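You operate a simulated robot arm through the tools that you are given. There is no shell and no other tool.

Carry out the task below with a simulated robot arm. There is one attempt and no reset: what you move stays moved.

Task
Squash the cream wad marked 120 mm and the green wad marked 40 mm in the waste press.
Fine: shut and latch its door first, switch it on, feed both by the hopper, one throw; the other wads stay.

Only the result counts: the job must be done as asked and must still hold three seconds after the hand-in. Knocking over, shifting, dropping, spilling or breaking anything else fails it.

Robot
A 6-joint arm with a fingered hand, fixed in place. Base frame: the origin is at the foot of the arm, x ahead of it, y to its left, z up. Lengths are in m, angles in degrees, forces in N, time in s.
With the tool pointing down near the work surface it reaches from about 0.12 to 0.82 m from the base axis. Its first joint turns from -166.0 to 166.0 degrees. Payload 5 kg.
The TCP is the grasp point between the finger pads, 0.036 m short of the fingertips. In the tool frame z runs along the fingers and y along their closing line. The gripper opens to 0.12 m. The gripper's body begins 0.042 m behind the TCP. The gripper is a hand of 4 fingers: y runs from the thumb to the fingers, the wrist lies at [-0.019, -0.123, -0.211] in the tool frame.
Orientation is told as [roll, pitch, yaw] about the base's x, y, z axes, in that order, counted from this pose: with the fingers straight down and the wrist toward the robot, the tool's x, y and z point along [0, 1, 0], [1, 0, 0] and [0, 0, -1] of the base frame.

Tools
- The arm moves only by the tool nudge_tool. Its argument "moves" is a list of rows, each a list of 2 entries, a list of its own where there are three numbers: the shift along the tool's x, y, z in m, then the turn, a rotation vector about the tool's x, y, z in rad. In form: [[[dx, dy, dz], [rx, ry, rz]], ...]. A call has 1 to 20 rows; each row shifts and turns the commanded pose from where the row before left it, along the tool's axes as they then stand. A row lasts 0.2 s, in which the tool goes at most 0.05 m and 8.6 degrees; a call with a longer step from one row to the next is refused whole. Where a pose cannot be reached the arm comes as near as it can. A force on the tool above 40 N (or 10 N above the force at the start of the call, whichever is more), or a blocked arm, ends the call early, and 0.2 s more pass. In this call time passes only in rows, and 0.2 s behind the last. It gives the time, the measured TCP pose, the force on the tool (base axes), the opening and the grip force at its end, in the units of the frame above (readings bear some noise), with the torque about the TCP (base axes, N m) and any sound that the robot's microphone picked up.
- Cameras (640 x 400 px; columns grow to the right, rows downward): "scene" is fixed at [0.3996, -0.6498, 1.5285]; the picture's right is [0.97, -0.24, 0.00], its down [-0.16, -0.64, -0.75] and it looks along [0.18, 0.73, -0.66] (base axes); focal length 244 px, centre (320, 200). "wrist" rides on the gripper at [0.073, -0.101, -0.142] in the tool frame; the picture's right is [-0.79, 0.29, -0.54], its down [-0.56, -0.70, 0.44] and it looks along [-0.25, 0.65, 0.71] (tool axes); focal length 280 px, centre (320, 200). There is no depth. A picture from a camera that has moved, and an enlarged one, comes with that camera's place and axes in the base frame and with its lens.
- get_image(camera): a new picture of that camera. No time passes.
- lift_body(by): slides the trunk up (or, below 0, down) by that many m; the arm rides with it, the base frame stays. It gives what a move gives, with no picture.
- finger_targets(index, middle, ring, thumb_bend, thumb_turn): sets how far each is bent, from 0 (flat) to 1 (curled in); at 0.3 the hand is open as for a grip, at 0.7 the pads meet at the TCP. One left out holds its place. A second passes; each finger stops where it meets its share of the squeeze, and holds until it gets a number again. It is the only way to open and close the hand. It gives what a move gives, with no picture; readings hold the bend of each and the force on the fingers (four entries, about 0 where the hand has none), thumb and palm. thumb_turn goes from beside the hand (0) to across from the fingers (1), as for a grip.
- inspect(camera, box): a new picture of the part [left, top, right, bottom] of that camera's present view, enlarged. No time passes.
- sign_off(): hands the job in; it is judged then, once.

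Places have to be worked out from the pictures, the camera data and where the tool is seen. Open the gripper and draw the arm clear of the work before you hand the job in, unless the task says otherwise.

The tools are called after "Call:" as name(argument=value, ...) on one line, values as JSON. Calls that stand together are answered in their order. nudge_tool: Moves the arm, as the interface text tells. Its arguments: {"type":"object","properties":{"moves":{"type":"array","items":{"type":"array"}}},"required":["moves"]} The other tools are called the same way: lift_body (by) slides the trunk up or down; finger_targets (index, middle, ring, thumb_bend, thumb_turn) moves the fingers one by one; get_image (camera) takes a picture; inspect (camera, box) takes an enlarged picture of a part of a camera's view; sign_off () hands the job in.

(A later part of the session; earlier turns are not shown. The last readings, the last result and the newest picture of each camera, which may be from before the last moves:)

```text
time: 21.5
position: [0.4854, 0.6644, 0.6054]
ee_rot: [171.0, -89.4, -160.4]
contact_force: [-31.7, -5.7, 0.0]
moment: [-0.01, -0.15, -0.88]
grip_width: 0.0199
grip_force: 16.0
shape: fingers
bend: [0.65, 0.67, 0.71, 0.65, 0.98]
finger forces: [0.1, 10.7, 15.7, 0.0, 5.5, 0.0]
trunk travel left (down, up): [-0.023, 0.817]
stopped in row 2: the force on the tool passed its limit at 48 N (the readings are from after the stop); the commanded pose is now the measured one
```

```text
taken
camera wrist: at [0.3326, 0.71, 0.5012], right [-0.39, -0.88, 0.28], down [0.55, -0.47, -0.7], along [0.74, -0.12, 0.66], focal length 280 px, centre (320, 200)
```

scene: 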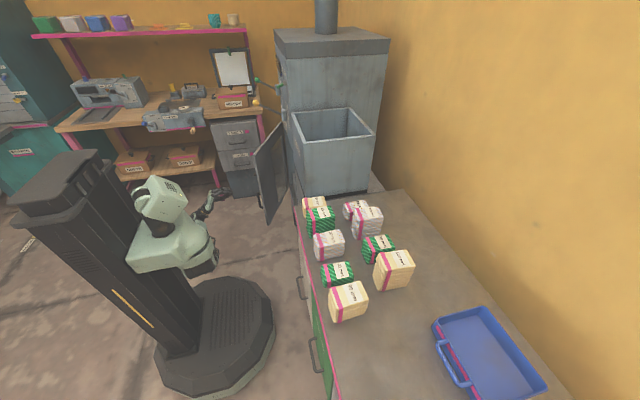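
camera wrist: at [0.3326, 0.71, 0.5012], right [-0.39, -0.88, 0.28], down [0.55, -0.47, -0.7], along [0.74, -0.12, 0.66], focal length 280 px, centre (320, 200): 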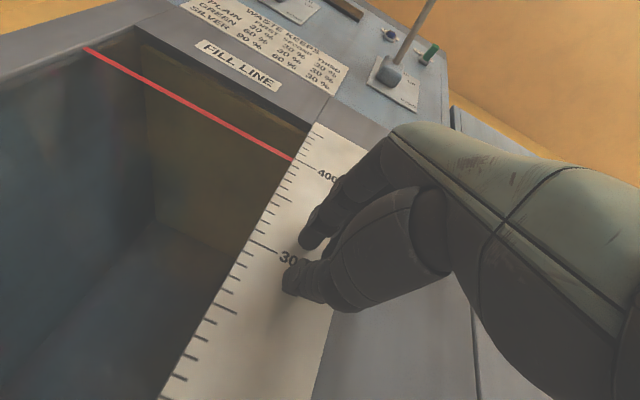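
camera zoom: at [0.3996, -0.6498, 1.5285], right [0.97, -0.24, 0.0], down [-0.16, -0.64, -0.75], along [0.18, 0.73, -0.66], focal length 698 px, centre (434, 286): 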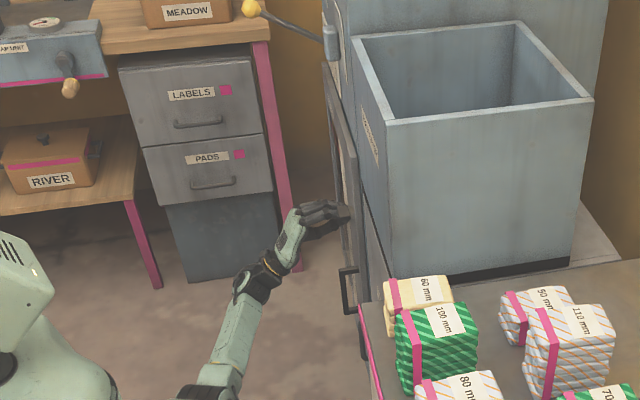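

The push met a firm stop (48 N), so the door should be shut. I back off and look whether it is flush and where the latch sits.

Call:
nudge_tool(moves=[[[0, 0, -0.03], [0, 0, 0]], [[0, 0, -0.04], [0, 0, 0]], [[0.01, 0, -0.04], [0, 0, 0]], [[0.02, 0, -0.04], [0, 0, 0]]])

Call:
inspect(camera="scene", box=[240, 100, 320, 240])

Call:
get_image(camera="wrist")

```text
time: 22.5
position: [0.338, 0.666, 0.6017]
ee_rot: [156.4, -89.8, -145.9]
contact_force: [-0.5, -0.1, -0.8]
moment: [-0.01, -0.03, -0.02]
grip_width: 0.0198
grip_force: 0.1
shape: fingers
bend: [0.65, 0.65, 0.65, 0.65, 0.98]
finger forces: [0.0, 0.0, 0.0, 0.0, 0.1, 0.0]
trunk travel left (down, up): [-0.023, 0.817]
```

```text
2.86 times, centred on (280, 170) of scene
camera zoom: at [0.3996, -0.6498, 1.5285], right [0.97, -0.24, 0.0], down [-0.16, -0.64, -0.75], along [0.18, 0.73, -0.66], focal length 698 px, centre (434, 286)
```

zoom: 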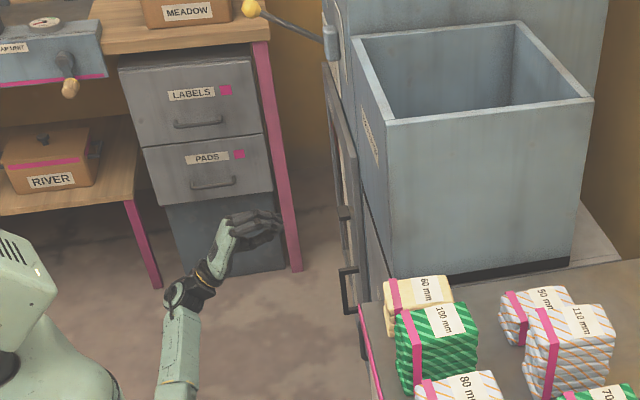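

```text
taken
camera wrist: at [0.184, 0.7112, 0.4983], right [-0.39, -0.88, 0.28], down [0.54, -0.47, -0.7], along [0.75, -0.12, 0.66], focal length 280 px, centre (320, 200)
```

wrist: 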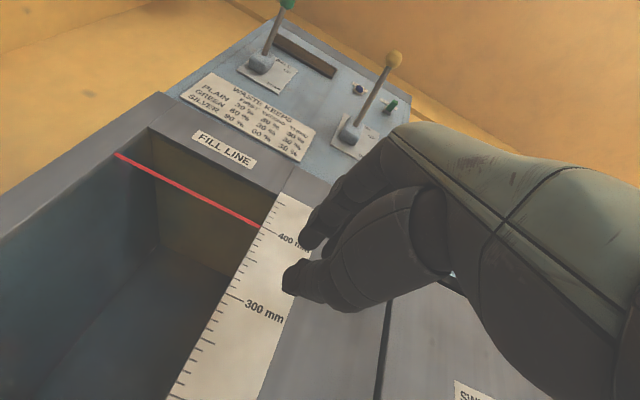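

The door looks flush. To see the latch unobstructed, I shift the hand sideways (−y) so it appears on the free side of the wrist picture.

Call:
nudge_tool(moves=[[[-0.0463, 0, -0.0084], [0, 0, 0]], [[-0.0463, 0, -0.0084], [0, 0, 0]], [[-0.0463, 0, -0.0084], [0, 0, 0]], [[-0.0463, 0, -0.0084], [0, 0, 0]], [[-0.0463, 0, -0.0084], [0, 0, 0]]])

Call:
get_image(camera="wrist")

```text
time: 23.7
position: [0.3369, 0.4304, 0.6018]
ee_rot: [151.1, -89.7, -140.6]
contact_force: [0.2, 1.0, -0.5]
moment: [0.01, -0.02, 0.01]
grip_width: 0.0196
grip_force: 0.1
shape: fingers
bend: [0.65, 0.65, 0.65, 0.65, 0.98]
finger forces: [0.1, 0.0, 0.0, 0.0, 0.1, 0.1]
trunk travel left (down, up): [-0.023, 0.817]
```

```text
taken
camera wrist: at [0.1836, 0.4761, 0.4988], right [-0.39, -0.88, 0.28], down [0.54, -0.47, -0.7], along [0.75, -0.12, 0.66], focal length 280 px, centre (320, 200)
```

wrist: 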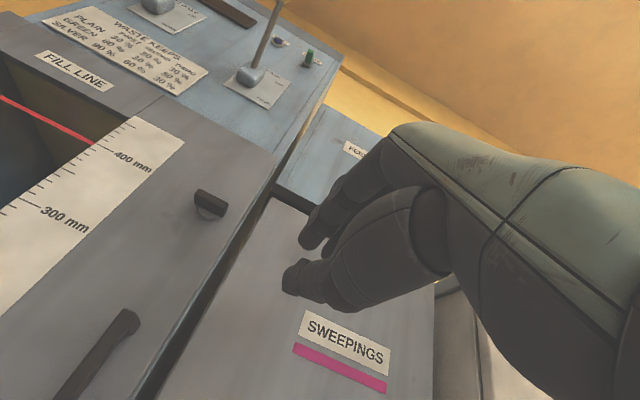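

Call:
inspect(camera="wrist", box=[150, 150, 310, 270])

Call:
inspect(camera="wrist", box=[200, 0, 400, 140])

Call:
inspect(camera="wrist", box=[40, 240, 300, 400])

```text
3.33 times, centred on (230, 210) of wrist
camera zoom: at [0.1836, 0.4761, 0.4988], right [-0.39, -0.88, 0.28], down [0.54, -0.47, -0.7], along [0.75, -0.12, 0.66], focal length 935 px, centre (620, 167)
```

zoom: 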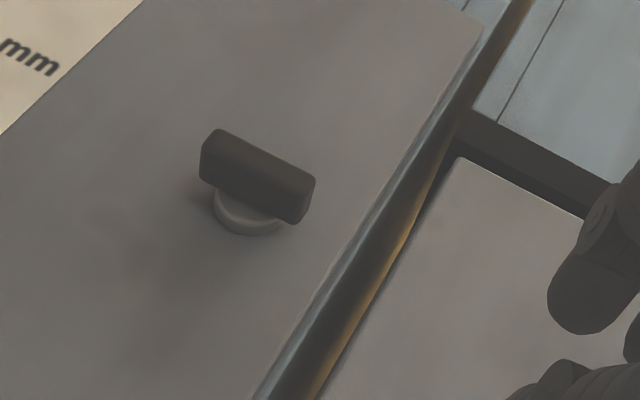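

```text
2.86 times, centred on (300, 70) of wrist
camera zoom: at [0.1836, 0.4761, 0.4988], right [-0.39, -0.88, 0.28], down [0.54, -0.47, -0.7], along [0.75, -0.12, 0.66], focal length 801 px, centre (377, 571)
```

zoom: 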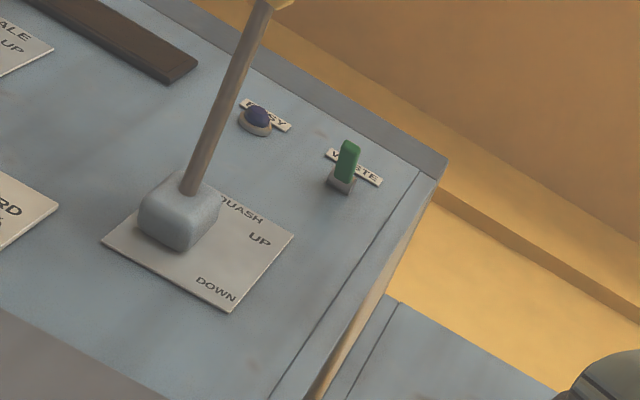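

```text
2.46 times, centred on (170, 320) of wrist
camera zoom: at [0.1836, 0.4761, 0.4988], right [-0.39, -0.88, 0.28], down [0.54, -0.47, -0.7], along [0.75, -0.12, 0.66], focal length 690 px, centre (689, -95)
```

zoom: 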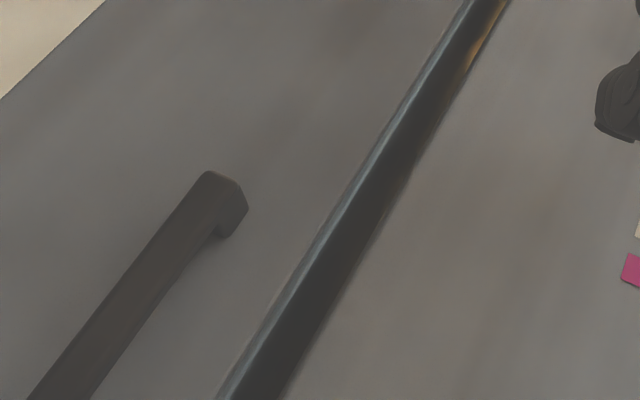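

The door is shut: latch bar still horizontal, centred about (0.50,0.55,0.685), roughly 45 mm long. I set the yaw straight, bring the hand in front of it with thumb below and fingers above, opened to about 6 cm.

Call:
nudge_tool(moves=[[[0, 0, 0], [0, -0.0873, 0]], [[0, 0, 0], [0, -0.0873, 0]], [[0.04, 0.0277, 0.0243], [0, 0, 0]], [[0.04, 0.0277, 0.0243], [0, 0, 0]], [[0.04, 0.0277, 0.0243], [0, 0, 0]]])

Call:
finger_targets(index=0.5, middle=0.5, ring=0.5, thumb_bend=0.5)

Call:
get_image(camera="wrist")

Call:
inspect(camera="scene", box=[240, 100, 320, 240])

```text
refused: row 3 steps farther than a row can; nothing moved
```

```text
time: 24.7
position: [0.3362, 0.4312, 0.6014]
ee_rot: [157.9, -89.8, -147.2]
contact_force: [0.4, 0.3, 0.4]
moment: [-0.04, -0.02, 0.02]
grip_width: 0.0638
grip_force: 0.0
shape: fingers
bend: [0.5, 0.5, 0.5, 0.5, 0.98]
finger forces: [0.0, 0.0, 0.1, 0.1, 0.0, 0.0]
trunk travel left (down, up): [-0.023, 0.817]
```

```text
taken
camera wrist: at [0.1838, 0.4766, 0.4984], right [-0.39, -0.88, 0.28], down [0.54, -0.47, -0.7], along [0.75, -0.12, 0.66], focal length 280 px, centre (320, 200)
```

wrist: 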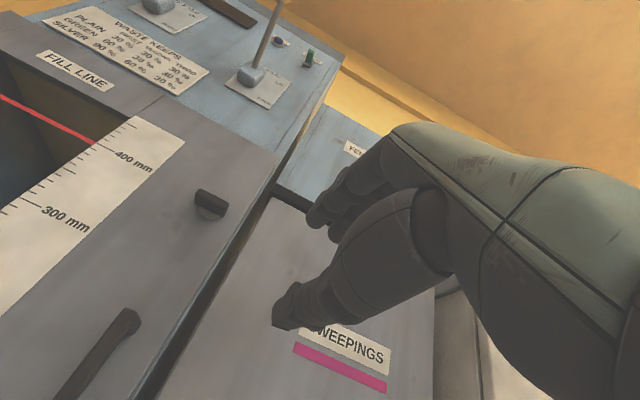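

```text
2.86 times, centred on (280, 170) of scene
camera zoom: at [0.3996, -0.6498, 1.5285], right [0.97, -0.24, 0.0], down [-0.16, -0.64, -0.75], along [0.18, 0.73, -0.66], focal length 698 px, centre (434, 286)
```

zoom: 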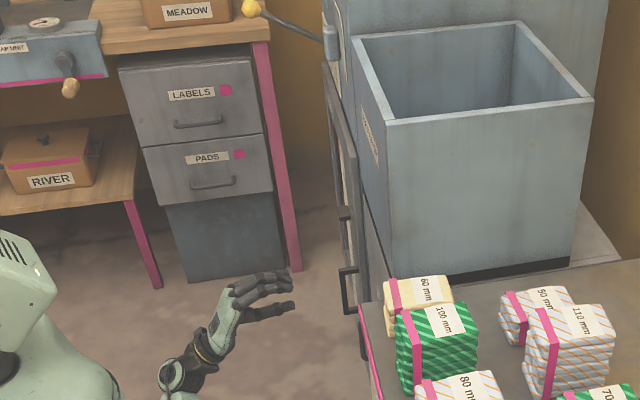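

The step was too long; I repeat the approach in shorter rows.

Call:
nudge_tool(moves=[[[0, 0, 0], [0, -0.0873, 0]], [[0, 0, 0], [0, -0.0873, 0]], [[0.03, 0.0208, 0.018], [0, 0, 0]], [[0.03, 0.0208, 0.018], [0, 0, 0]], [[0.03, 0.0208, 0.018], [0, 0, 0]], [[0.03, 0.0208, 0.018], [0, 0, 0]]])

Call:
get_image(camera="wrist")

Call:
inspect(camera="scene", box=[240, 120, 310, 200])

```text
time: 26.1
position: [0.4108, 0.5515, 0.6851]
ee_rot: [148.6, -89.7, -148.0]
contact_force: [0.5, -0.7, 0.1]
moment: [-0.01, 0.0, 0.01]
grip_width: 0.0639
grip_force: 0.0
shape: fingers
bend: [0.5, 0.5, 0.5, 0.5, 0.98]
finger forces: [0.0, 0.1, 0.0, 0.0, 0.0, 0.0]
trunk travel left (down, up): [-0.023, 0.817]
```

```text
taken
camera wrist: at [0.2667, 0.6221, 0.5829], right [-0.54, -0.79, 0.28], down [0.45, -0.55, -0.7], along [0.71, -0.25, 0.66], focal length 280 px, centre (320, 200)
```

wrist: 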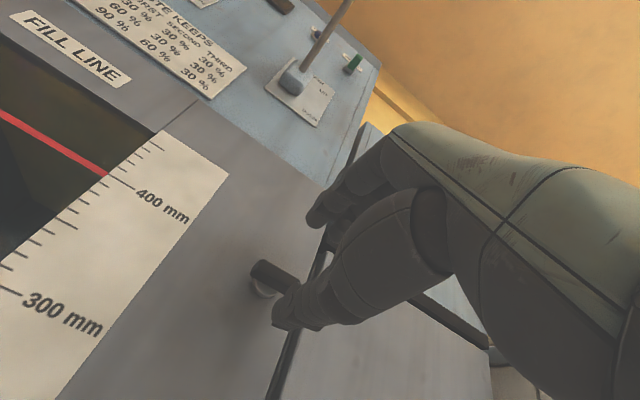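

```text
5.00 times, centred on (275, 160) of scene
camera zoom: at [0.3996, -0.6498, 1.5285], right [0.97, -0.24, 0.0], down [-0.16, -0.64, -0.75], along [0.18, 0.73, -0.66], focal length 1221 px, centre (545, 400)
```

zoom: 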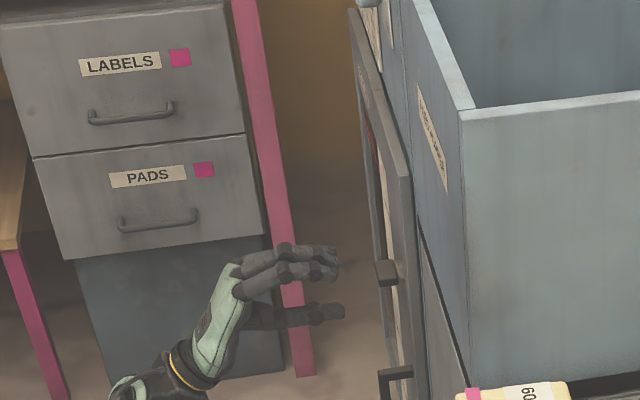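

The bar's left end works out at y≈0.574, z≈0.688, so the TCP at (y 0.551, z 0.685) is lined up. I advance about 6 cm.

Call:
nudge_tool(moves=[[[0, 0.002, 0.02], [0, 0, 0]], [[0, 0, 0.02], [0, 0, 0]], [[0, 0, 0.015], [0, 0, 0]]])

Call:
get_image(camera="wrist")

Call:
inspect(camera="scene", box=[250, 130, 300, 190])

```text
time: 26.9
position: [0.4642, 0.5517, 0.6874]
ee_rot: [146.1, -89.7, -145.6]
contact_force: [-0.1, 0.5, -0.6]
moment: [0.01, 0.01, 0.02]
grip_width: 0.064
grip_force: 0.1
shape: fingers
bend: [0.5, 0.5, 0.5, 0.5, 0.98]
finger forces: [0.0, 0.0, 0.0, 0.0, 0.0, 0.1]
trunk travel left (down, up): [-0.023, 0.817]
```

```text
taken
camera wrist: at [0.3211, 0.6229, 0.585], right [-0.54, -0.79, 0.28], down [0.45, -0.55, -0.7], along [0.71, -0.25, 0.66], focal length 280 px, centre (320, 200)
```

wrist: 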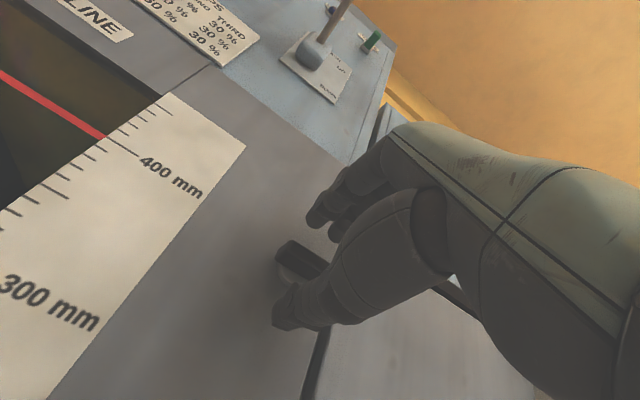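

```text
6.67 times, centred on (275, 160) of scene
camera zoom: at [0.3996, -0.6498, 1.5285], right [0.97, -0.24, 0.0], down [-0.16, -0.64, -0.75], along [0.18, 0.73, -0.66], focal length 1627 px, centre (620, 467)
```

zoom: 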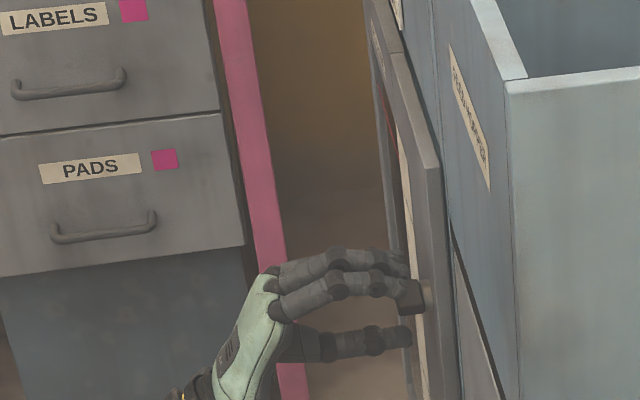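

The bar now lies between fingers and thumb. I advance a bit more and close the hand on it.

Call:
nudge_tool(moves=[[[0, 0, 0.01], [0, 0, 0]], [[0, 0, 0.006], [0, 0, 0]]])

Call:
finger_targets(index=0.66, middle=0.66, ring=0.66, thumb_bend=0.66)

Call:
inspect(camera="wrist", box=[220, 180, 400, 340])

Call:
inspect(camera="scene", box=[250, 130, 300, 190])

```text
time: 27.5
position: [0.4801, 0.5526, 0.6869]
ee_rot: [149.7, -89.6, -149.1]
contact_force: [-0.7, 0.5, -0.7]
moment: [0.02, 0.03, 0.01]
grip_width: 0.0642
grip_force: 0.1
shape: fingers
bend: [0.5, 0.5, 0.5, 0.5, 0.98]
finger forces: [0.1, 0.0, 0.1, 0.1, 0.1, 0.1]
trunk travel left (down, up): [-0.023, 0.817]
```

```text
time: 28.5
position: [0.4793, 0.5523, 0.6873]
ee_rot: [148.6, -89.6, -148.0]
contact_force: [-0.1, 0.8, 2.6]
moment: [-0.01, -0.16, 0.01]
grip_width: 0.0192
grip_force: 1.1
shape: fingers
bend: [0.65, 0.65, 0.66, 0.66, 0.98]
finger forces: [1.5, 0.9, 0.0, 0.1, 0.1, 0.1]
trunk travel left (down, up): [-0.023, 0.817]
```

```text
2.50 times, centred on (310, 260) of wrist
camera zoom: at [0.3364, 0.6227, 0.5849], right [-0.54, -0.8, 0.28], down [0.45, -0.55, -0.7], along [0.71, -0.25, 0.66], focal length 701 px, centre (345, 50)
```

zoom: 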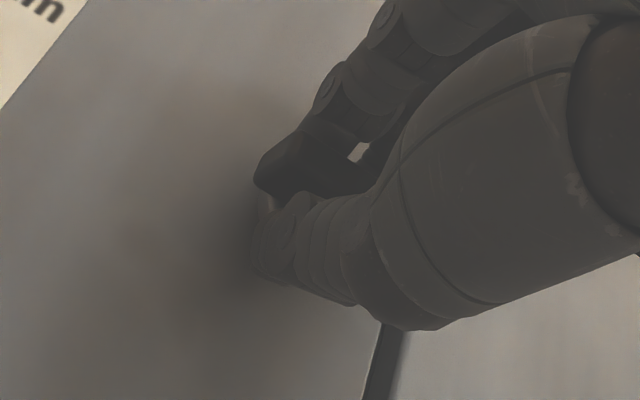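

```text
6.67 times, centred on (275, 160) of scene
camera zoom: at [0.3996, -0.6498, 1.5285], right [0.97, -0.24, 0.0], down [-0.16, -0.64, -0.75], along [0.18, 0.73, -0.66], focal length 1627 px, centre (620, 467)
```

zoom: 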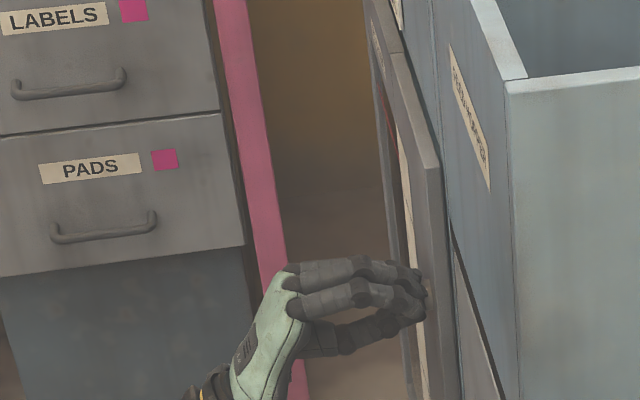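

Index and middle touch the bar. I tighten the grip a little more.

Call:
finger_targets(index=0.78, middle=0.78, ring=0.78, thumb_bend=0.78)

```text
time: 29.5
position: [0.4791, 0.5494, 0.6879]
ee_rot: [137.4, -89.6, -137.0]
contact_force: [0.2, -9.4, 7.2]
moment: [0.03, -0.28, -0.3]
grip_width: 0.0106
grip_force: 19.3
shape: fingers
bend: [0.71, 0.68, 0.78, 0.71, 0.96]
finger forces: [14.6, 12.0, 0.0, 0.0, 13.4, 0.1]
trunk travel left (down, up): [-0.023, 0.817]
```

The bar is gripped firmly (thumb 13 N against index and middle). I try turning clockwise (as seen from the robot) in small steps about the tool axis.

Call:
nudge_tool(moves=[[[0, 0, 0], [0, 0, 0.08]], [[0, 0, 0], [0, 0, 0.08]]])

Call:
inspect(camera="wrist", box=[220, 180, 400, 340])

```text
time: 30.1
position: [0.4796, 0.5508, 0.6882]
ee_rot: [91.6, -80.6, -91.0]
contact_force: [0.4, -12.3, 4.7]
moment: [-0.01, -0.26, -0.41]
grip_width: 0.011
grip_force: 20.4
shape: fingers
bend: [0.71, 0.68, 0.78, 0.71, 0.96]
finger forces: [14.0, 13.8, 0.1, 0.0, 13.4, 0.0]
trunk travel left (down, up): [-0.023, 0.817]
```

```text
2.50 times, centred on (310, 260) of wrist
camera zoom: at [0.3365, 0.6371, 0.5986], right [-0.54, -0.83, 0.15], down [0.45, -0.43, -0.78], along [0.71, -0.35, 0.61], focal length 701 px, centre (345, 50)
```

zoom: 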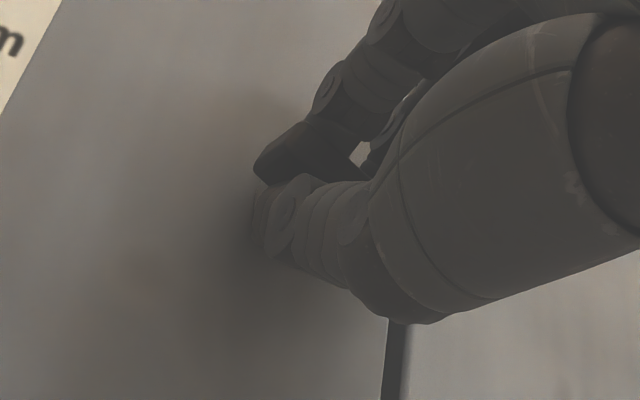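

No resisting torque, so the bar turns with the hand. I continue clockwise.

Call:
nudge_tool(moves=[[[0, 0, 0], [0, 0, 0.11]], [[0, 0, 0], [0, 0, 0.11]], [[0, 0, 0], [0, 0, 0.11]], [[0, 0, 0], [0, 0, 0.11]]])

Call:
get_image(camera="wrist")

Call:
inspect(camera="scene", box=[250, 130, 300, 190])

```text
time: 31.1
position: [0.4794, 0.5516, 0.6868]
ee_rot: [90.4, -55.4, -89.8]
contact_force: [1.6, -10.3, 2.4]
moment: [0.0, -0.11, -0.37]
grip_width: 0.0109
grip_force: 19.8
shape: fingers
bend: [0.71, 0.68, 0.78, 0.71, 0.96]
finger forces: [15.1, 11.6, 0.1, 0.0, 12.8, 0.1]
trunk travel left (down, up): [-0.023, 0.817]
```

```text
taken
camera wrist: at [0.3358, 0.6668, 0.6437], right [-0.53, -0.82, -0.21], down [0.45, -0.06, -0.89], along [0.72, -0.57, 0.4], focal length 280 px, centre (320, 200)
```

wrist: 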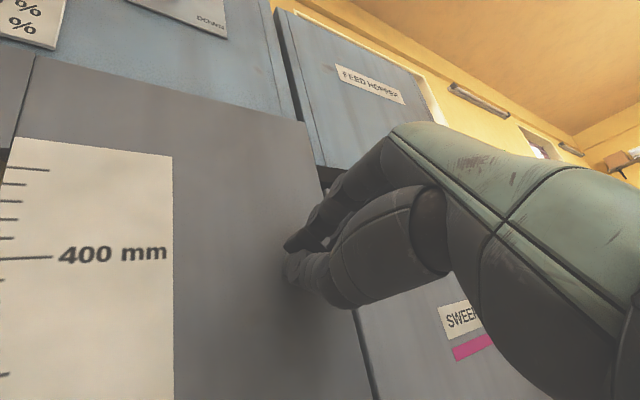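

```text
6.67 times, centred on (275, 160) of scene
camera zoom: at [0.3996, -0.6498, 1.5285], right [0.97, -0.24, 0.0], down [-0.16, -0.64, -0.75], along [0.18, 0.73, -0.66], focal length 1627 px, centre (620, 467)
```

zoom: 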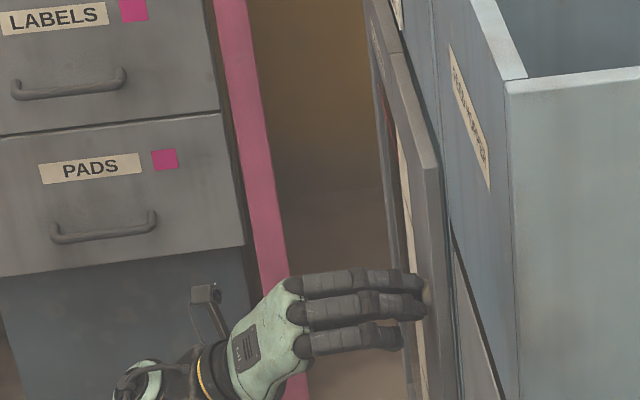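

The grip forces stay steady at 35° turned. I continue turning.

Call:
nudge_tool(moves=[[[0, 0, 0], [0, 0, 0.12]], [[0, 0, 0], [0, 0, 0.12]], [[0, 0, 0], [0, 0, 0.12]], [[0, 0, 0], [0, 0, 0.12]], [[0, 0, 0], [0, 0, 0.12]]])

Call:
get_image(camera="wrist")

Call:
inspect(camera="scene", box=[250, 130, 300, 190])

```text
time: 32.3
position: [0.4811, 0.5514, 0.6865]
ee_rot: [90.2, -21.0, -89.5]
contact_force: [0.3, -3.9, -2.2]
moment: [-0.01, 0.01, -0.2]
grip_width: 0.0111
grip_force: 18.5
shape: fingers
bend: [0.71, 0.69, 0.78, 0.71, 0.96]
finger forces: [14.4, 7.8, 0.0, 0.1, 15.1, 0.0]
trunk travel left (down, up): [-0.023, 0.817]
```

```text
taken
camera wrist: at [0.3354, 0.6705, 0.7166], right [-0.53, -0.56, -0.64], down [0.44, 0.46, -0.77], along [0.72, -0.69, 0.0], focal length 280 px, centre (320, 200)
```

wrist: 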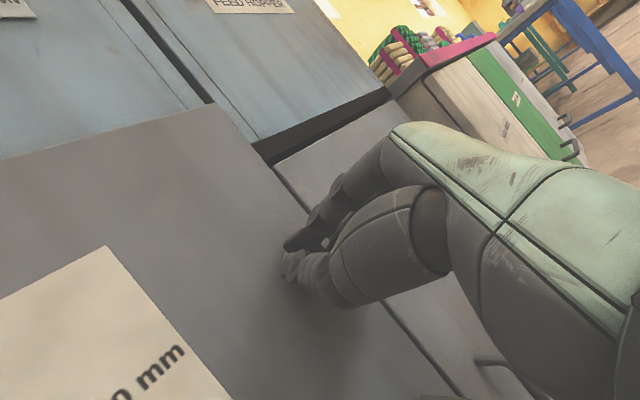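

```text
6.67 times, centred on (275, 160) of scene
camera zoom: at [0.3996, -0.6498, 1.5285], right [0.97, -0.24, 0.0], down [-0.16, -0.64, -0.75], along [0.18, 0.73, -0.66], focal length 1627 px, centre (620, 467)
```

zoom: 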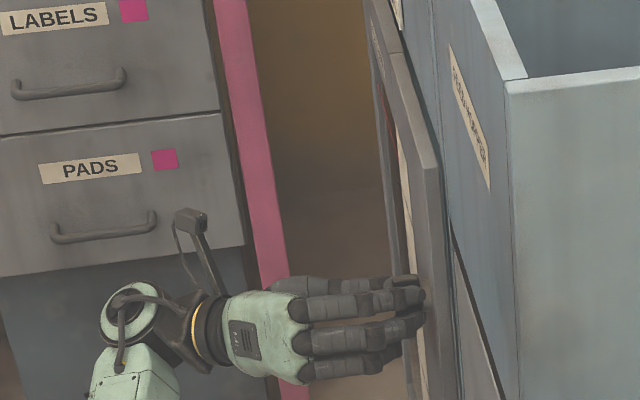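

Turned about 69° now, still free. I go on to 90° and feel for a stop.

Call:
nudge_tool(moves=[[[0, 0, 0], [0, 0, 0.12]], [[0, 0, 0], [0, 0, 0.12]], [[0, 0, 0], [0, 0, 0.12]], [[0, 0, 0], [0, 0, 0.05]]])

Call:
get_image(camera="wrist")

```text
time: 33.3
position: [0.4805, 0.5521, 0.6874]
ee_rot: [90.2, 2.5, -89.6]
contact_force: [-0.5, -0.4, 4.2]
moment: [-0.34, -0.13, -0.01]
grip_width: 0.0106
grip_force: 19.1
shape: fingers
bend: [0.71, 0.67, 0.78, 0.71, 0.97]
finger forces: [7.2, 12.4, 0.0, 0.0, 18.2, 0.1]
trunk travel left (down, up): [-0.023, 0.817]
```

```text
taken
camera wrist: at [0.335, 0.648, 0.7629], right [-0.54, -0.26, -0.8], down [0.44, 0.73, -0.53], along [0.72, -0.63, -0.28], focal length 280 px, centre (320, 200)
```

wrist: 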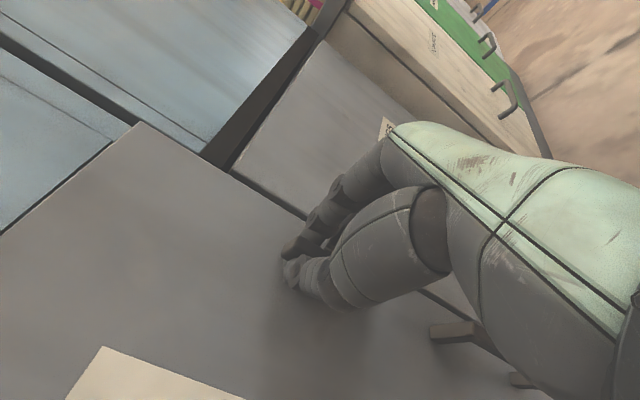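

A resisting torque (−0.34 N·m) shows up at about 92°, which looks like the end stop. I add a slight extra turn to be sure, then look.

Call:
nudge_tool(moves=[[[0, 0, 0], [0, 0, 0.05]], [[0, 0, 0], [0, 0, 0.05]]])

```text
time: 33.9
position: [0.4799, 0.5512, 0.6891]
ee_rot: [90.3, 8.2, -89.4]
contact_force: [-2.6, 0.0, 6.5]
moment: [-0.44, -0.18, -0.05]
grip_width: 0.0117
grip_force: 19.5
shape: fingers
bend: [0.71, 0.67, 0.78, 0.7, 0.98]
finger forces: [5.8, 14.2, 0.0, 0.0, 19.3, 0.0]
trunk travel left (down, up): [-0.023, 0.817]
```

The torque rises: the stop is reached. I open the fingers and back straight off to look at the latch.

Call:
finger_targets(index=0.5, middle=0.5, ring=0.5, thumb_bend=0.5)

Call:
nudge_tool(moves=[[[0, 0, -0.03], [0, 0, 0]], [[0, 0, -0.03], [0, 0, 0]], [[0, 0, -0.04], [0, 0, 0]], [[0, 0, -0.04], [0, 0, 0]]])

Call:
get_image(camera="wrist")

Call:
inspect(camera="scene", box=[250, 110, 310, 190])

```text
time: 34.9
position: [0.4794, 0.5522, 0.6873]
ee_rot: [90.2, 8.2, -89.5]
contact_force: [0.1, 0.4, -0.3]
moment: [0.0, 0.0, -0.03]
grip_width: 0.064
grip_force: 0.0
shape: fingers
bend: [0.5, 0.5, 0.5, 0.5, 0.98]
finger forces: [0.0, 0.0, 0.1, 0.0, 0.0, 0.1]
trunk travel left (down, up): [-0.023, 0.817]
```

```text
time: 35.9
position: [0.3737, 0.5277, 0.6962]
ee_rot: [90.9, 7.7, -88.1]
contact_force: [0.4, 0.8, -1.0]
moment: [0.01, -0.03, -0.01]
grip_width: 0.064
grip_force: 0.1
shape: fingers
bend: [0.5, 0.5, 0.5, 0.5, 0.98]
finger forces: [0.0, 0.0, 0.0, 0.0, 0.0, 0.1]
out of reach, approached as far as the arm can: row 3, 4
trunk travel left (down, up): [-0.023, 0.817]
```

```text
taken
camera wrist: at [0.2258, 0.6139, 0.7786], right [-0.52, -0.2, -0.83], down [0.43, 0.78, -0.45], along [0.74, -0.59, -0.33], focal length 280 px, centre (320, 200)
```

wrist: 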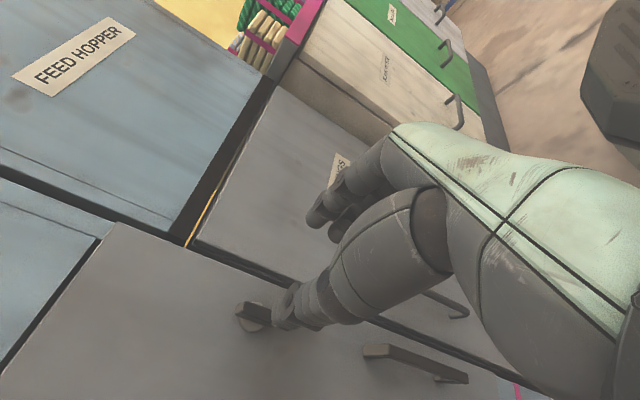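

```text
5.00 times, centred on (280, 150) of scene
camera zoom: at [0.3996, -0.6498, 1.5285], right [0.97, -0.24, 0.0], down [-0.16, -0.64, -0.75], along [0.18, 0.73, -0.66], focal length 1221 px, centre (520, 450)
```

zoom: 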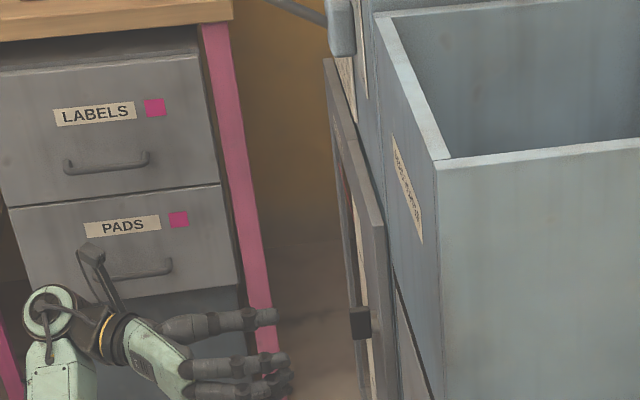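

The bar now stands vertical. To check that the latch really holds, I grip the bar again at the same place and pull gently.

Call:
nudge_tool(moves=[[[0, 0, 0], [0, 0, -0.07]], [[0, 0, 0], [0, 0, -0.07]], [[-0.003, -0.008, 0.035], [0, 0, 0]], [[-0.003, -0.008, 0.035], [0, 0, 0]], [[-0.003, -0.008, 0.033], [0, 0, 0]]])

Call:
inspect(camera="wrist", box=[220, 180, 400, 340])

```text
time: 37.1
position: [0.4755, 0.5529, 0.6887]
ee_rot: [90.2, 0.1, -89.5]
contact_force: [0.3, 0.8, -0.7]
moment: [-0.02, 0.0, -0.02]
grip_width: 0.0638
grip_force: 0.1
shape: fingers
bend: [0.5, 0.5, 0.5, 0.5, 0.98]
finger forces: [0.0, 0.0, 0.0, 0.0, 0.0, 0.0]
trunk travel left (down, up): [-0.023, 0.817]
```

```text
2.50 times, centred on (310, 260) of wrist
camera zoom: at [0.3321, 0.6522, 0.7599], right [-0.54, -0.29, -0.79], down [0.44, 0.71, -0.56], along [0.72, -0.65, -0.25], focal length 701 px, centre (345, 50)
```

zoom: 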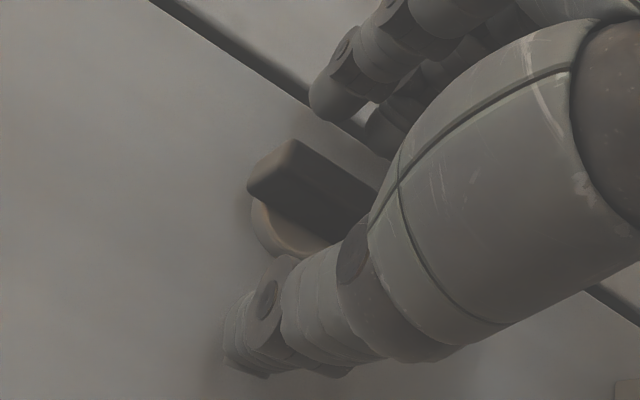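

Call:
finger_targets(index=0.78, middle=0.78, ring=0.74, thumb_bend=0.78)

Call:
nudge_tool(moves=[[[0, 0, -0.008], [0, 0, 0]], [[0, 0, -0.008], [0, 0, 0]]])

Call:
inspect(camera="scene", box=[250, 110, 310, 190])

```text
time: 38.1
position: [0.4773, 0.5525, 0.6881]
ee_rot: [90.2, 0.0, -89.5]
contact_force: [6.8, -2.2, -0.6]
moment: [-0.17, 0.01, -0.06]
grip_width: 0.0105
grip_force: 16.3
shape: fingers
bend: [0.71, 0.67, 0.74, 0.69, 0.97]
finger forces: [8.0, 9.8, 0.0, 0.0, 15.2, 0.0]
trunk travel left (down, up): [-0.023, 0.817]
```

```text
time: 38.7
position: [0.4557, 0.5531, 0.6885]
ee_rot: [90.2, 0.2, -89.4]
contact_force: [-2.9, -7.3, -2.4]
moment: [-0.14, 0.11, -0.24]
grip_width: 0.0
grip_force: 5.6
shape: fingers
bend: [0.72, 0.71, 0.74, 0.74, 0.97]
finger forces: [0.1, 11.2, 0.1, 0.0, 0.0, 0.0]
trunk travel left (down, up): [-0.023, 0.817]
```

```text
5.00 times, centred on (280, 150) of scene
camera zoom: at [0.3996, -0.6498, 1.5285], right [0.97, -0.24, 0.0], down [-0.16, -0.64, -0.75], along [0.18, 0.73, -0.66], focal length 1221 px, centre (520, 450)
```

zoom: 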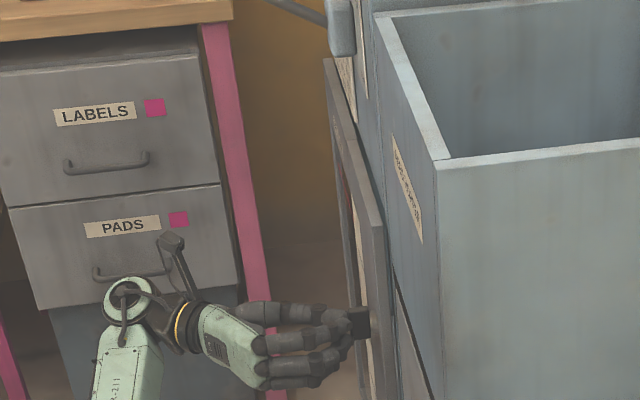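

The fingers slid off the bar while the door did not budge at all, although it swung at a touch before. So the latch holds. I open the hand, back off and turn the hand back (fingers above, thumb below), away from the lever.

Call:
finger_targets(index=0.5, middle=0.5, ring=0.5, thumb_bend=0.5)

Call:
nudge_tool(moves=[[[0, 0, -0.03], [0, 0, 0]], [[0, 0, -0.03], [0, 0, 0]], [[0, 0.02, -0.02], [0, 0, -0.13]], [[0, 0.02, -0.01], [0, 0, -0.13]], [[0, 0.02, 0], [0, 0, -0.13]], [[0, 0.02, 0], [0, 0, -0.13]], [[0, 0, 0], [0, 0, -0.13]], [[0, 0, 0], [0, 0, -0.13]], [[0, 0, 0], [0, 0, -0.13]], [[0, 0, 0], [0, 0, -0.13]], [[0, 0, 0], [0, 0, -0.13]], [[0, 0, 0], [0, 0, -0.13]], [[0, 0, 0], [0, 0, -0.13]], [[0, 0, 0], [0, 0, -0.14]]])

Call:
get_image(camera="wrist")

Call:
get_image(camera="scene")

```text
time: 39.7
position: [0.4605, 0.5543, 0.6887]
ee_rot: [90.2, 0.0, -89.5]
contact_force: [0.4, -0.2, 0.5]
moment: [0.0, -0.03, 0.0]
grip_width: 0.0637
grip_force: 0.1
shape: fingers
bend: [0.5, 0.5, 0.5, 0.5, 0.97]
finger forces: [0.0, 0.0, 0.0, 0.0, 0.0, 0.0]
trunk travel left (down, up): [-0.023, 0.817]
```

```text
time: 42.7
position: [0.371, 0.4754, 0.7028]
ee_rot: [172.9, -89.8, -172.4]
contact_force: [-0.1, 0.1, -0.4]
moment: [-0.01, 0.01, -0.03]
grip_width: 0.0641
grip_force: 0.0
shape: fingers
bend: [0.5, 0.5, 0.5, 0.5, 0.97]
finger forces: [0.1, 0.0, 0.0, 0.0, 0.0, 0.0]
trunk travel left (down, up): [-0.023, 0.817]
```

```text
taken
camera wrist: at [0.2267, 0.5457, 0.6008], right [-0.54, -0.79, 0.29], down [0.45, -0.56, -0.7], along [0.71, -0.25, 0.66], focal length 280 px, centre (320, 200)
```

wrist: 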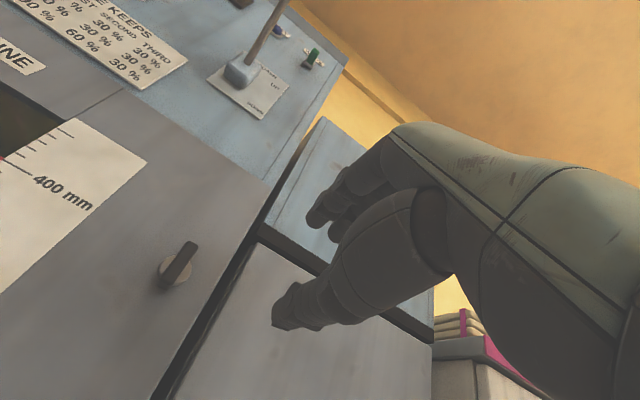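

```text
taken
```

scene: 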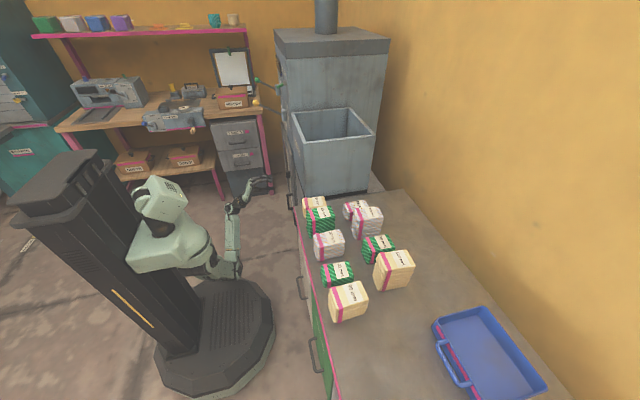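

The bar is clearly vertical and the door shut. Next the switch: I turn the hand's yaw to about 35°, pull back to (0.33,0.40), and raise the trunk 0.4 m.

Call:
nudge_tool(moves=[[[-0.025, 0, -0.015], [0, 0, 0]], [[-0.025, 0, -0.015], [0, 0, 0]], [[-0.025, 0, -0.01], [0, 0, 0]], [[0, 0, 0], [0, 0.12, 0]], [[0, 0, 0], [0, 0.12, 0]], [[0, 0, 0], [0, 0.12, 0]], [[0, 0, 0], [0, 0.12, 0]], [[0, 0, 0], [0, 0.12, 0]]])

Call:
lift_body(by=0.4)

Call:
get_image(camera="wrist")

Call:
get_image(camera="scene")

```text
time: 44.5
position: [0.3311, 0.3991, 0.7028]
ee_rot: [173.2, -89.7, -138.0]
contact_force: [0.2, 0.6, -0.6]
moment: [0.02, 0.01, 0.0]
grip_width: 0.0641
grip_force: 0.1
shape: fingers
bend: [0.5, 0.5, 0.5, 0.5, 0.97]
finger forces: [0.1, 0.0, 0.0, 0.0, 0.0, 0.0]
trunk travel left (down, up): [-0.023, 0.817]
```

```text
time: 48.4
position: [0.3311, 0.3994, 1.1036]
ee_rot: [-175.9, -89.8, -149.1]
contact_force: [-0.4, 0.2, -0.4]
moment: [0.0, 0.01, -0.05]
grip_width: 0.0642
grip_force: 0.1
shape: fingers
bend: [0.5, 0.5, 0.5, 0.5, 0.97]
finger forces: [0.0, 0.1, 0.0, 0.0, 0.0, 0.0]
trunk travel left (down, up): [-0.423, 0.417]
```

```text
taken
camera wrist: at [0.172, 0.3774, 1.0], right [0.01, -0.96, 0.29], down [0.69, -0.2, -0.7], along [0.73, 0.2, 0.66], focal length 280 px, centre (320, 200)
```

wrist: 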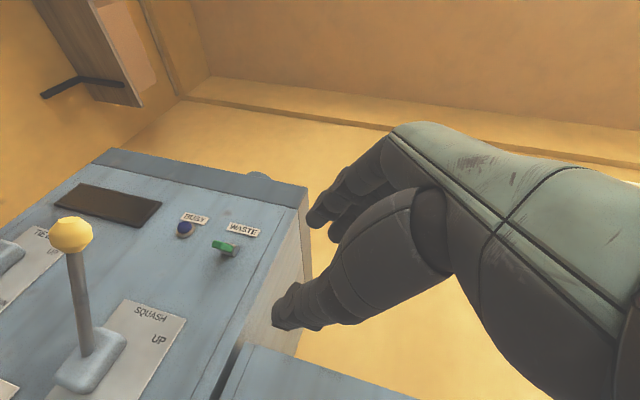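

```text
taken
```

scene: 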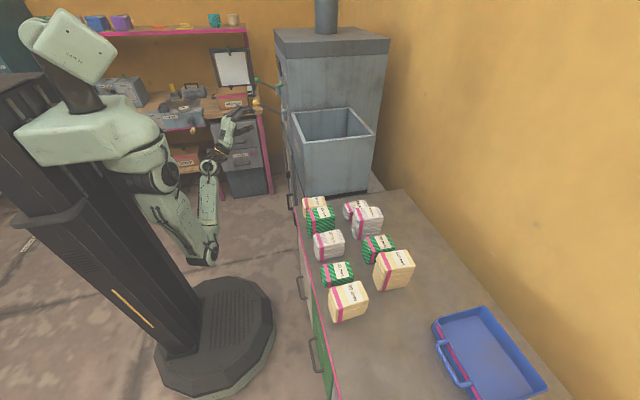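

Call:
inspect(camera="wrist", box=[160, 190, 300, 290])

Call:
inspect(camera="scene", box=[260, 60, 310, 120])

```text
4.00 times, centred on (230, 240) of wrist
camera zoom: at [0.172, 0.3774, 1.0], right [0.01, -0.96, 0.29], down [0.69, -0.2, -0.7], along [0.73, 0.2, 0.66], focal length 1122 px, centre (680, 40)
```

zoom: 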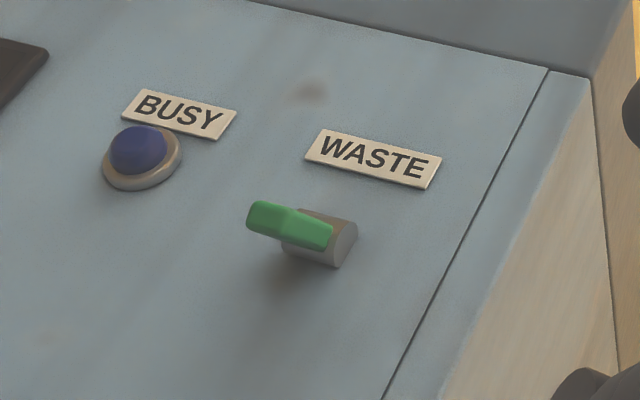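

```text
6.67 times, centred on (285, 90) of scene
camera zoom: at [0.3996, -0.6498, 1.5285], right [0.97, -0.24, 0.0], down [-0.16, -0.64, -0.75], along [0.18, 0.73, -0.66], focal length 1627 px, centre (553, 933)
```

zoom: 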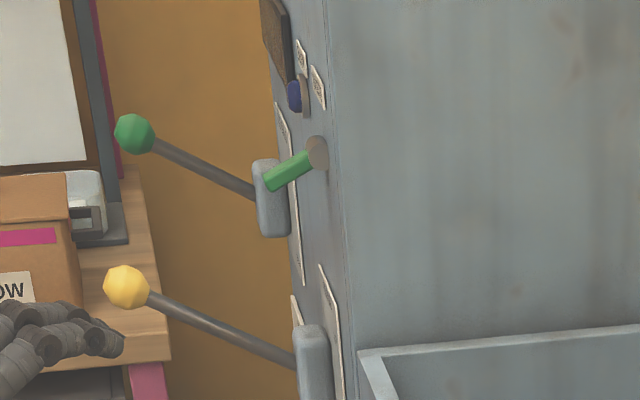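

The green toggle sits at base (0.532,0.571,1.187) with its tip at about (0.49,0.575,1.166), pointing down; so it should be flipped up. I close the fingers and come in at 35° yaw below it, keeping clear of the SQUASH lever.

Call:
finger_targets(index=0.65, middle=0.65, ring=0.65, thumb_bend=0.65)

Call:
nudge_tool(moves=[[[0.0158, 0.001, 0.0403], [0, 0, 0]], [[0.0158, 0.001, 0.0403], [0, 0, 0]], [[0.0158, 0.001, 0.0403], [0, 0, 0]]])

Call:
get_image(camera="wrist")

Call:
inspect(camera="scene", box=[240, 60, 310, 130])

```text
time: 49.4
position: [0.3314, 0.4005, 1.1035]
ee_rot: [-176.1, -89.8, -149.0]
contact_force: [0.6, 0.2, -0.9]
moment: [0.01, 0.02, -0.01]
grip_width: 0.0202
grip_force: 0.0
shape: fingers
bend: [0.65, 0.65, 0.65, 0.65, 0.97]
finger forces: [0.0, 0.0, 0.1, 0.0, 0.1, 0.0]
trunk travel left (down, up): [-0.423, 0.417]
```

```text
time: 50.2
position: [0.4048, 0.5101, 1.1031]
ee_rot: [-157.9, -89.8, -167.2]
contact_force: [0.5, 0.7, 0.2]
moment: [0.03, -0.05, -0.03]
grip_width: 0.0203
grip_force: 0.1
shape: fingers
bend: [0.65, 0.65, 0.65, 0.65, 0.97]
finger forces: [0.0, 0.1, 0.0, 0.1, 0.0, 0.1]
trunk travel left (down, up): [-0.423, 0.417]
```

```text
taken
camera wrist: at [0.2454, 0.4874, 1.0025], right [0.01, -0.96, 0.29], down [0.69, -0.21, -0.7], along [0.73, 0.2, 0.66], focal length 280 px, centre (320, 200)
```

wrist: 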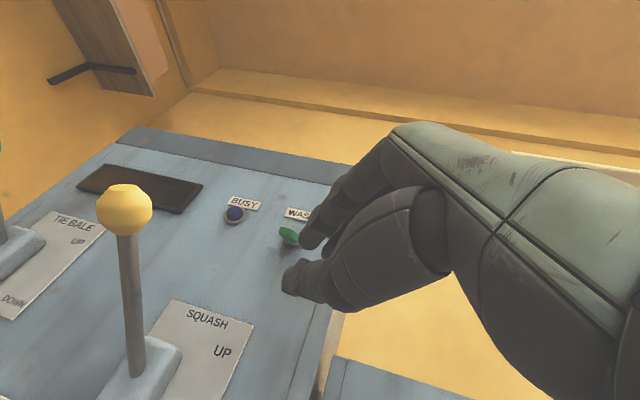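

```text
5.71 times, centred on (275, 95) of scene
camera zoom: at [0.3996, -0.6498, 1.5285], right [0.97, -0.24, 0.0], down [-0.16, -0.64, -0.75], along [0.18, 0.73, -0.66], focal length 1395 px, centre (577, 800)
```

zoom: 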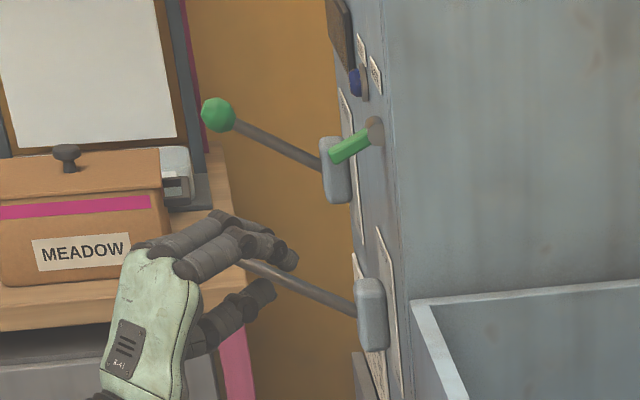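

The hand is in position short of the panel. I slide in along the finger direction, slightly lower, to get the fingertips under the toggle.

Call:
nudge_tool(moves=[[[0, -0.01, 0.03], [0, 0, 0]], [[0, 0, 0.03], [0, 0, 0]], [[0, 0, 0.02], [0, 0, 0]], [[0, 0, 0.012], [0, 0, 0]]])

Call:
get_image(camera="wrist")

Call:
inspect(camera="scene", box=[240, 60, 310, 130])

```text
time: 51.2
position: [0.4788, 0.5595, 1.0969]
ee_rot: [178.9, -89.8, -143.9]
contact_force: [0.1, 0.7, 0.2]
moment: [0.0, -0.01, 0.03]
grip_width: 0.0202
grip_force: 0.1
shape: fingers
bend: [0.65, 0.65, 0.65, 0.65, 0.97]
finger forces: [0.0, 0.0, 0.1, 0.1, 0.0, 0.0]
trunk travel left (down, up): [-0.423, 0.417]
```

```text
taken
camera wrist: at [0.32, 0.538, 0.9939], right [0.01, -0.96, 0.29], down [0.69, -0.2, -0.7], along [0.73, 0.2, 0.66], focal length 280 px, centre (320, 200)
```

wrist: 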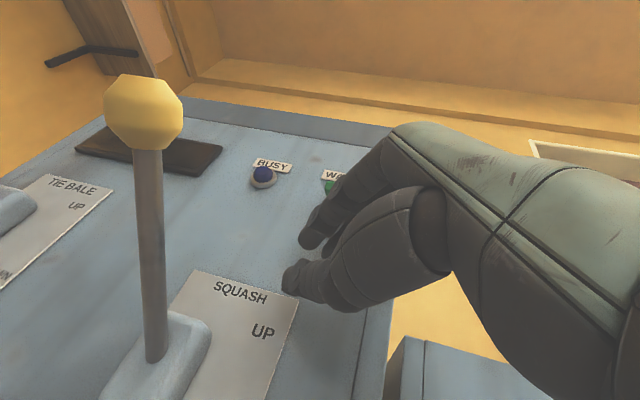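

```text
5.71 times, centred on (275, 95) of scene
camera zoom: at [0.3996, -0.6498, 1.5285], right [0.97, -0.24, 0.0], down [-0.16, -0.64, -0.75], along [0.18, 0.73, -0.66], focal length 1395 px, centre (577, 800)
```

zoom: 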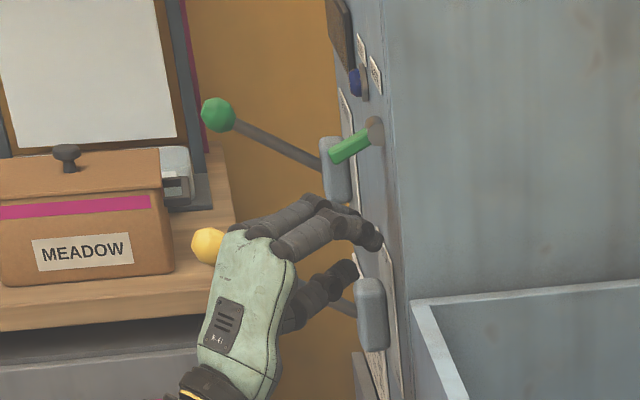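

Fingers are under the toggle and lined up with it. I raise the hand in small steps to flip it up.

Call:
nudge_tool(moves=[[[0, 0.012, 0], [0, 0, 0]], [[0, 0.012, 0], [0, 0, 0]], [[0, 0.012, 0], [0, 0, 0]], [[0, 0.012, 0], [0, 0, 0]], [[0, 0.01, 0], [0, 0, 0]]])

Call:
get_image(camera="wrist")

Call:
inspect(camera="scene", box=[240, 60, 310, 130])

```text
time: 52.4
position: [0.4784, 0.5599, 1.1554]
ee_rot: [175.6, -89.7, -140.7]
contact_force: [0.5, -0.6, 0.3]
moment: [-0.04, 0.02, -0.01]
grip_width: 0.0194
grip_force: 0.2
shape: fingers
bend: [0.65, 0.65, 0.65, 0.65, 0.97]
finger forces: [0.0, 0.0, 0.1, 0.1, 0.0, 0.1]
trunk travel left (down, up): [-0.423, 0.417]
heard: click
```

```text
taken
camera wrist: at [0.3197, 0.5377, 1.0523], right [0.01, -0.96, 0.28], down [0.69, -0.2, -0.7], along [0.73, 0.2, 0.66], focal length 280 px, centre (320, 200)
```

wrist: 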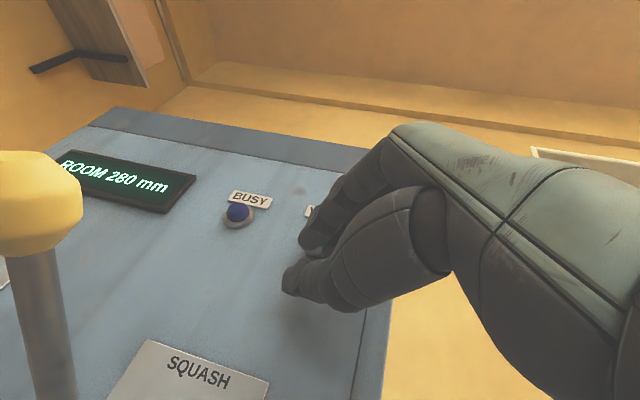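

```text
5.71 times, centred on (275, 95) of scene
camera zoom: at [0.3996, -0.6498, 1.5285], right [0.97, -0.24, 0.0], down [-0.16, -0.64, -0.75], along [0.18, 0.73, -0.66], focal length 1395 px, centre (577, 800)
```

zoom: 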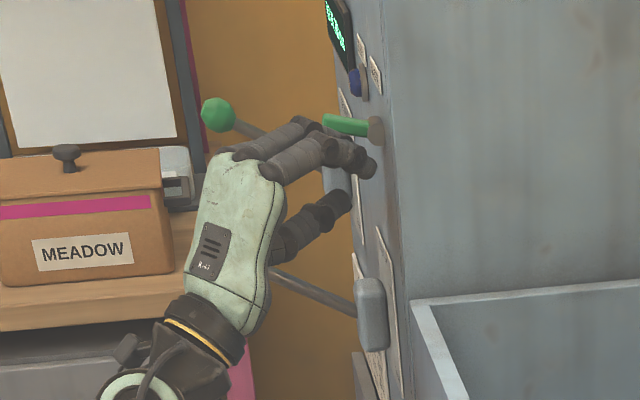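

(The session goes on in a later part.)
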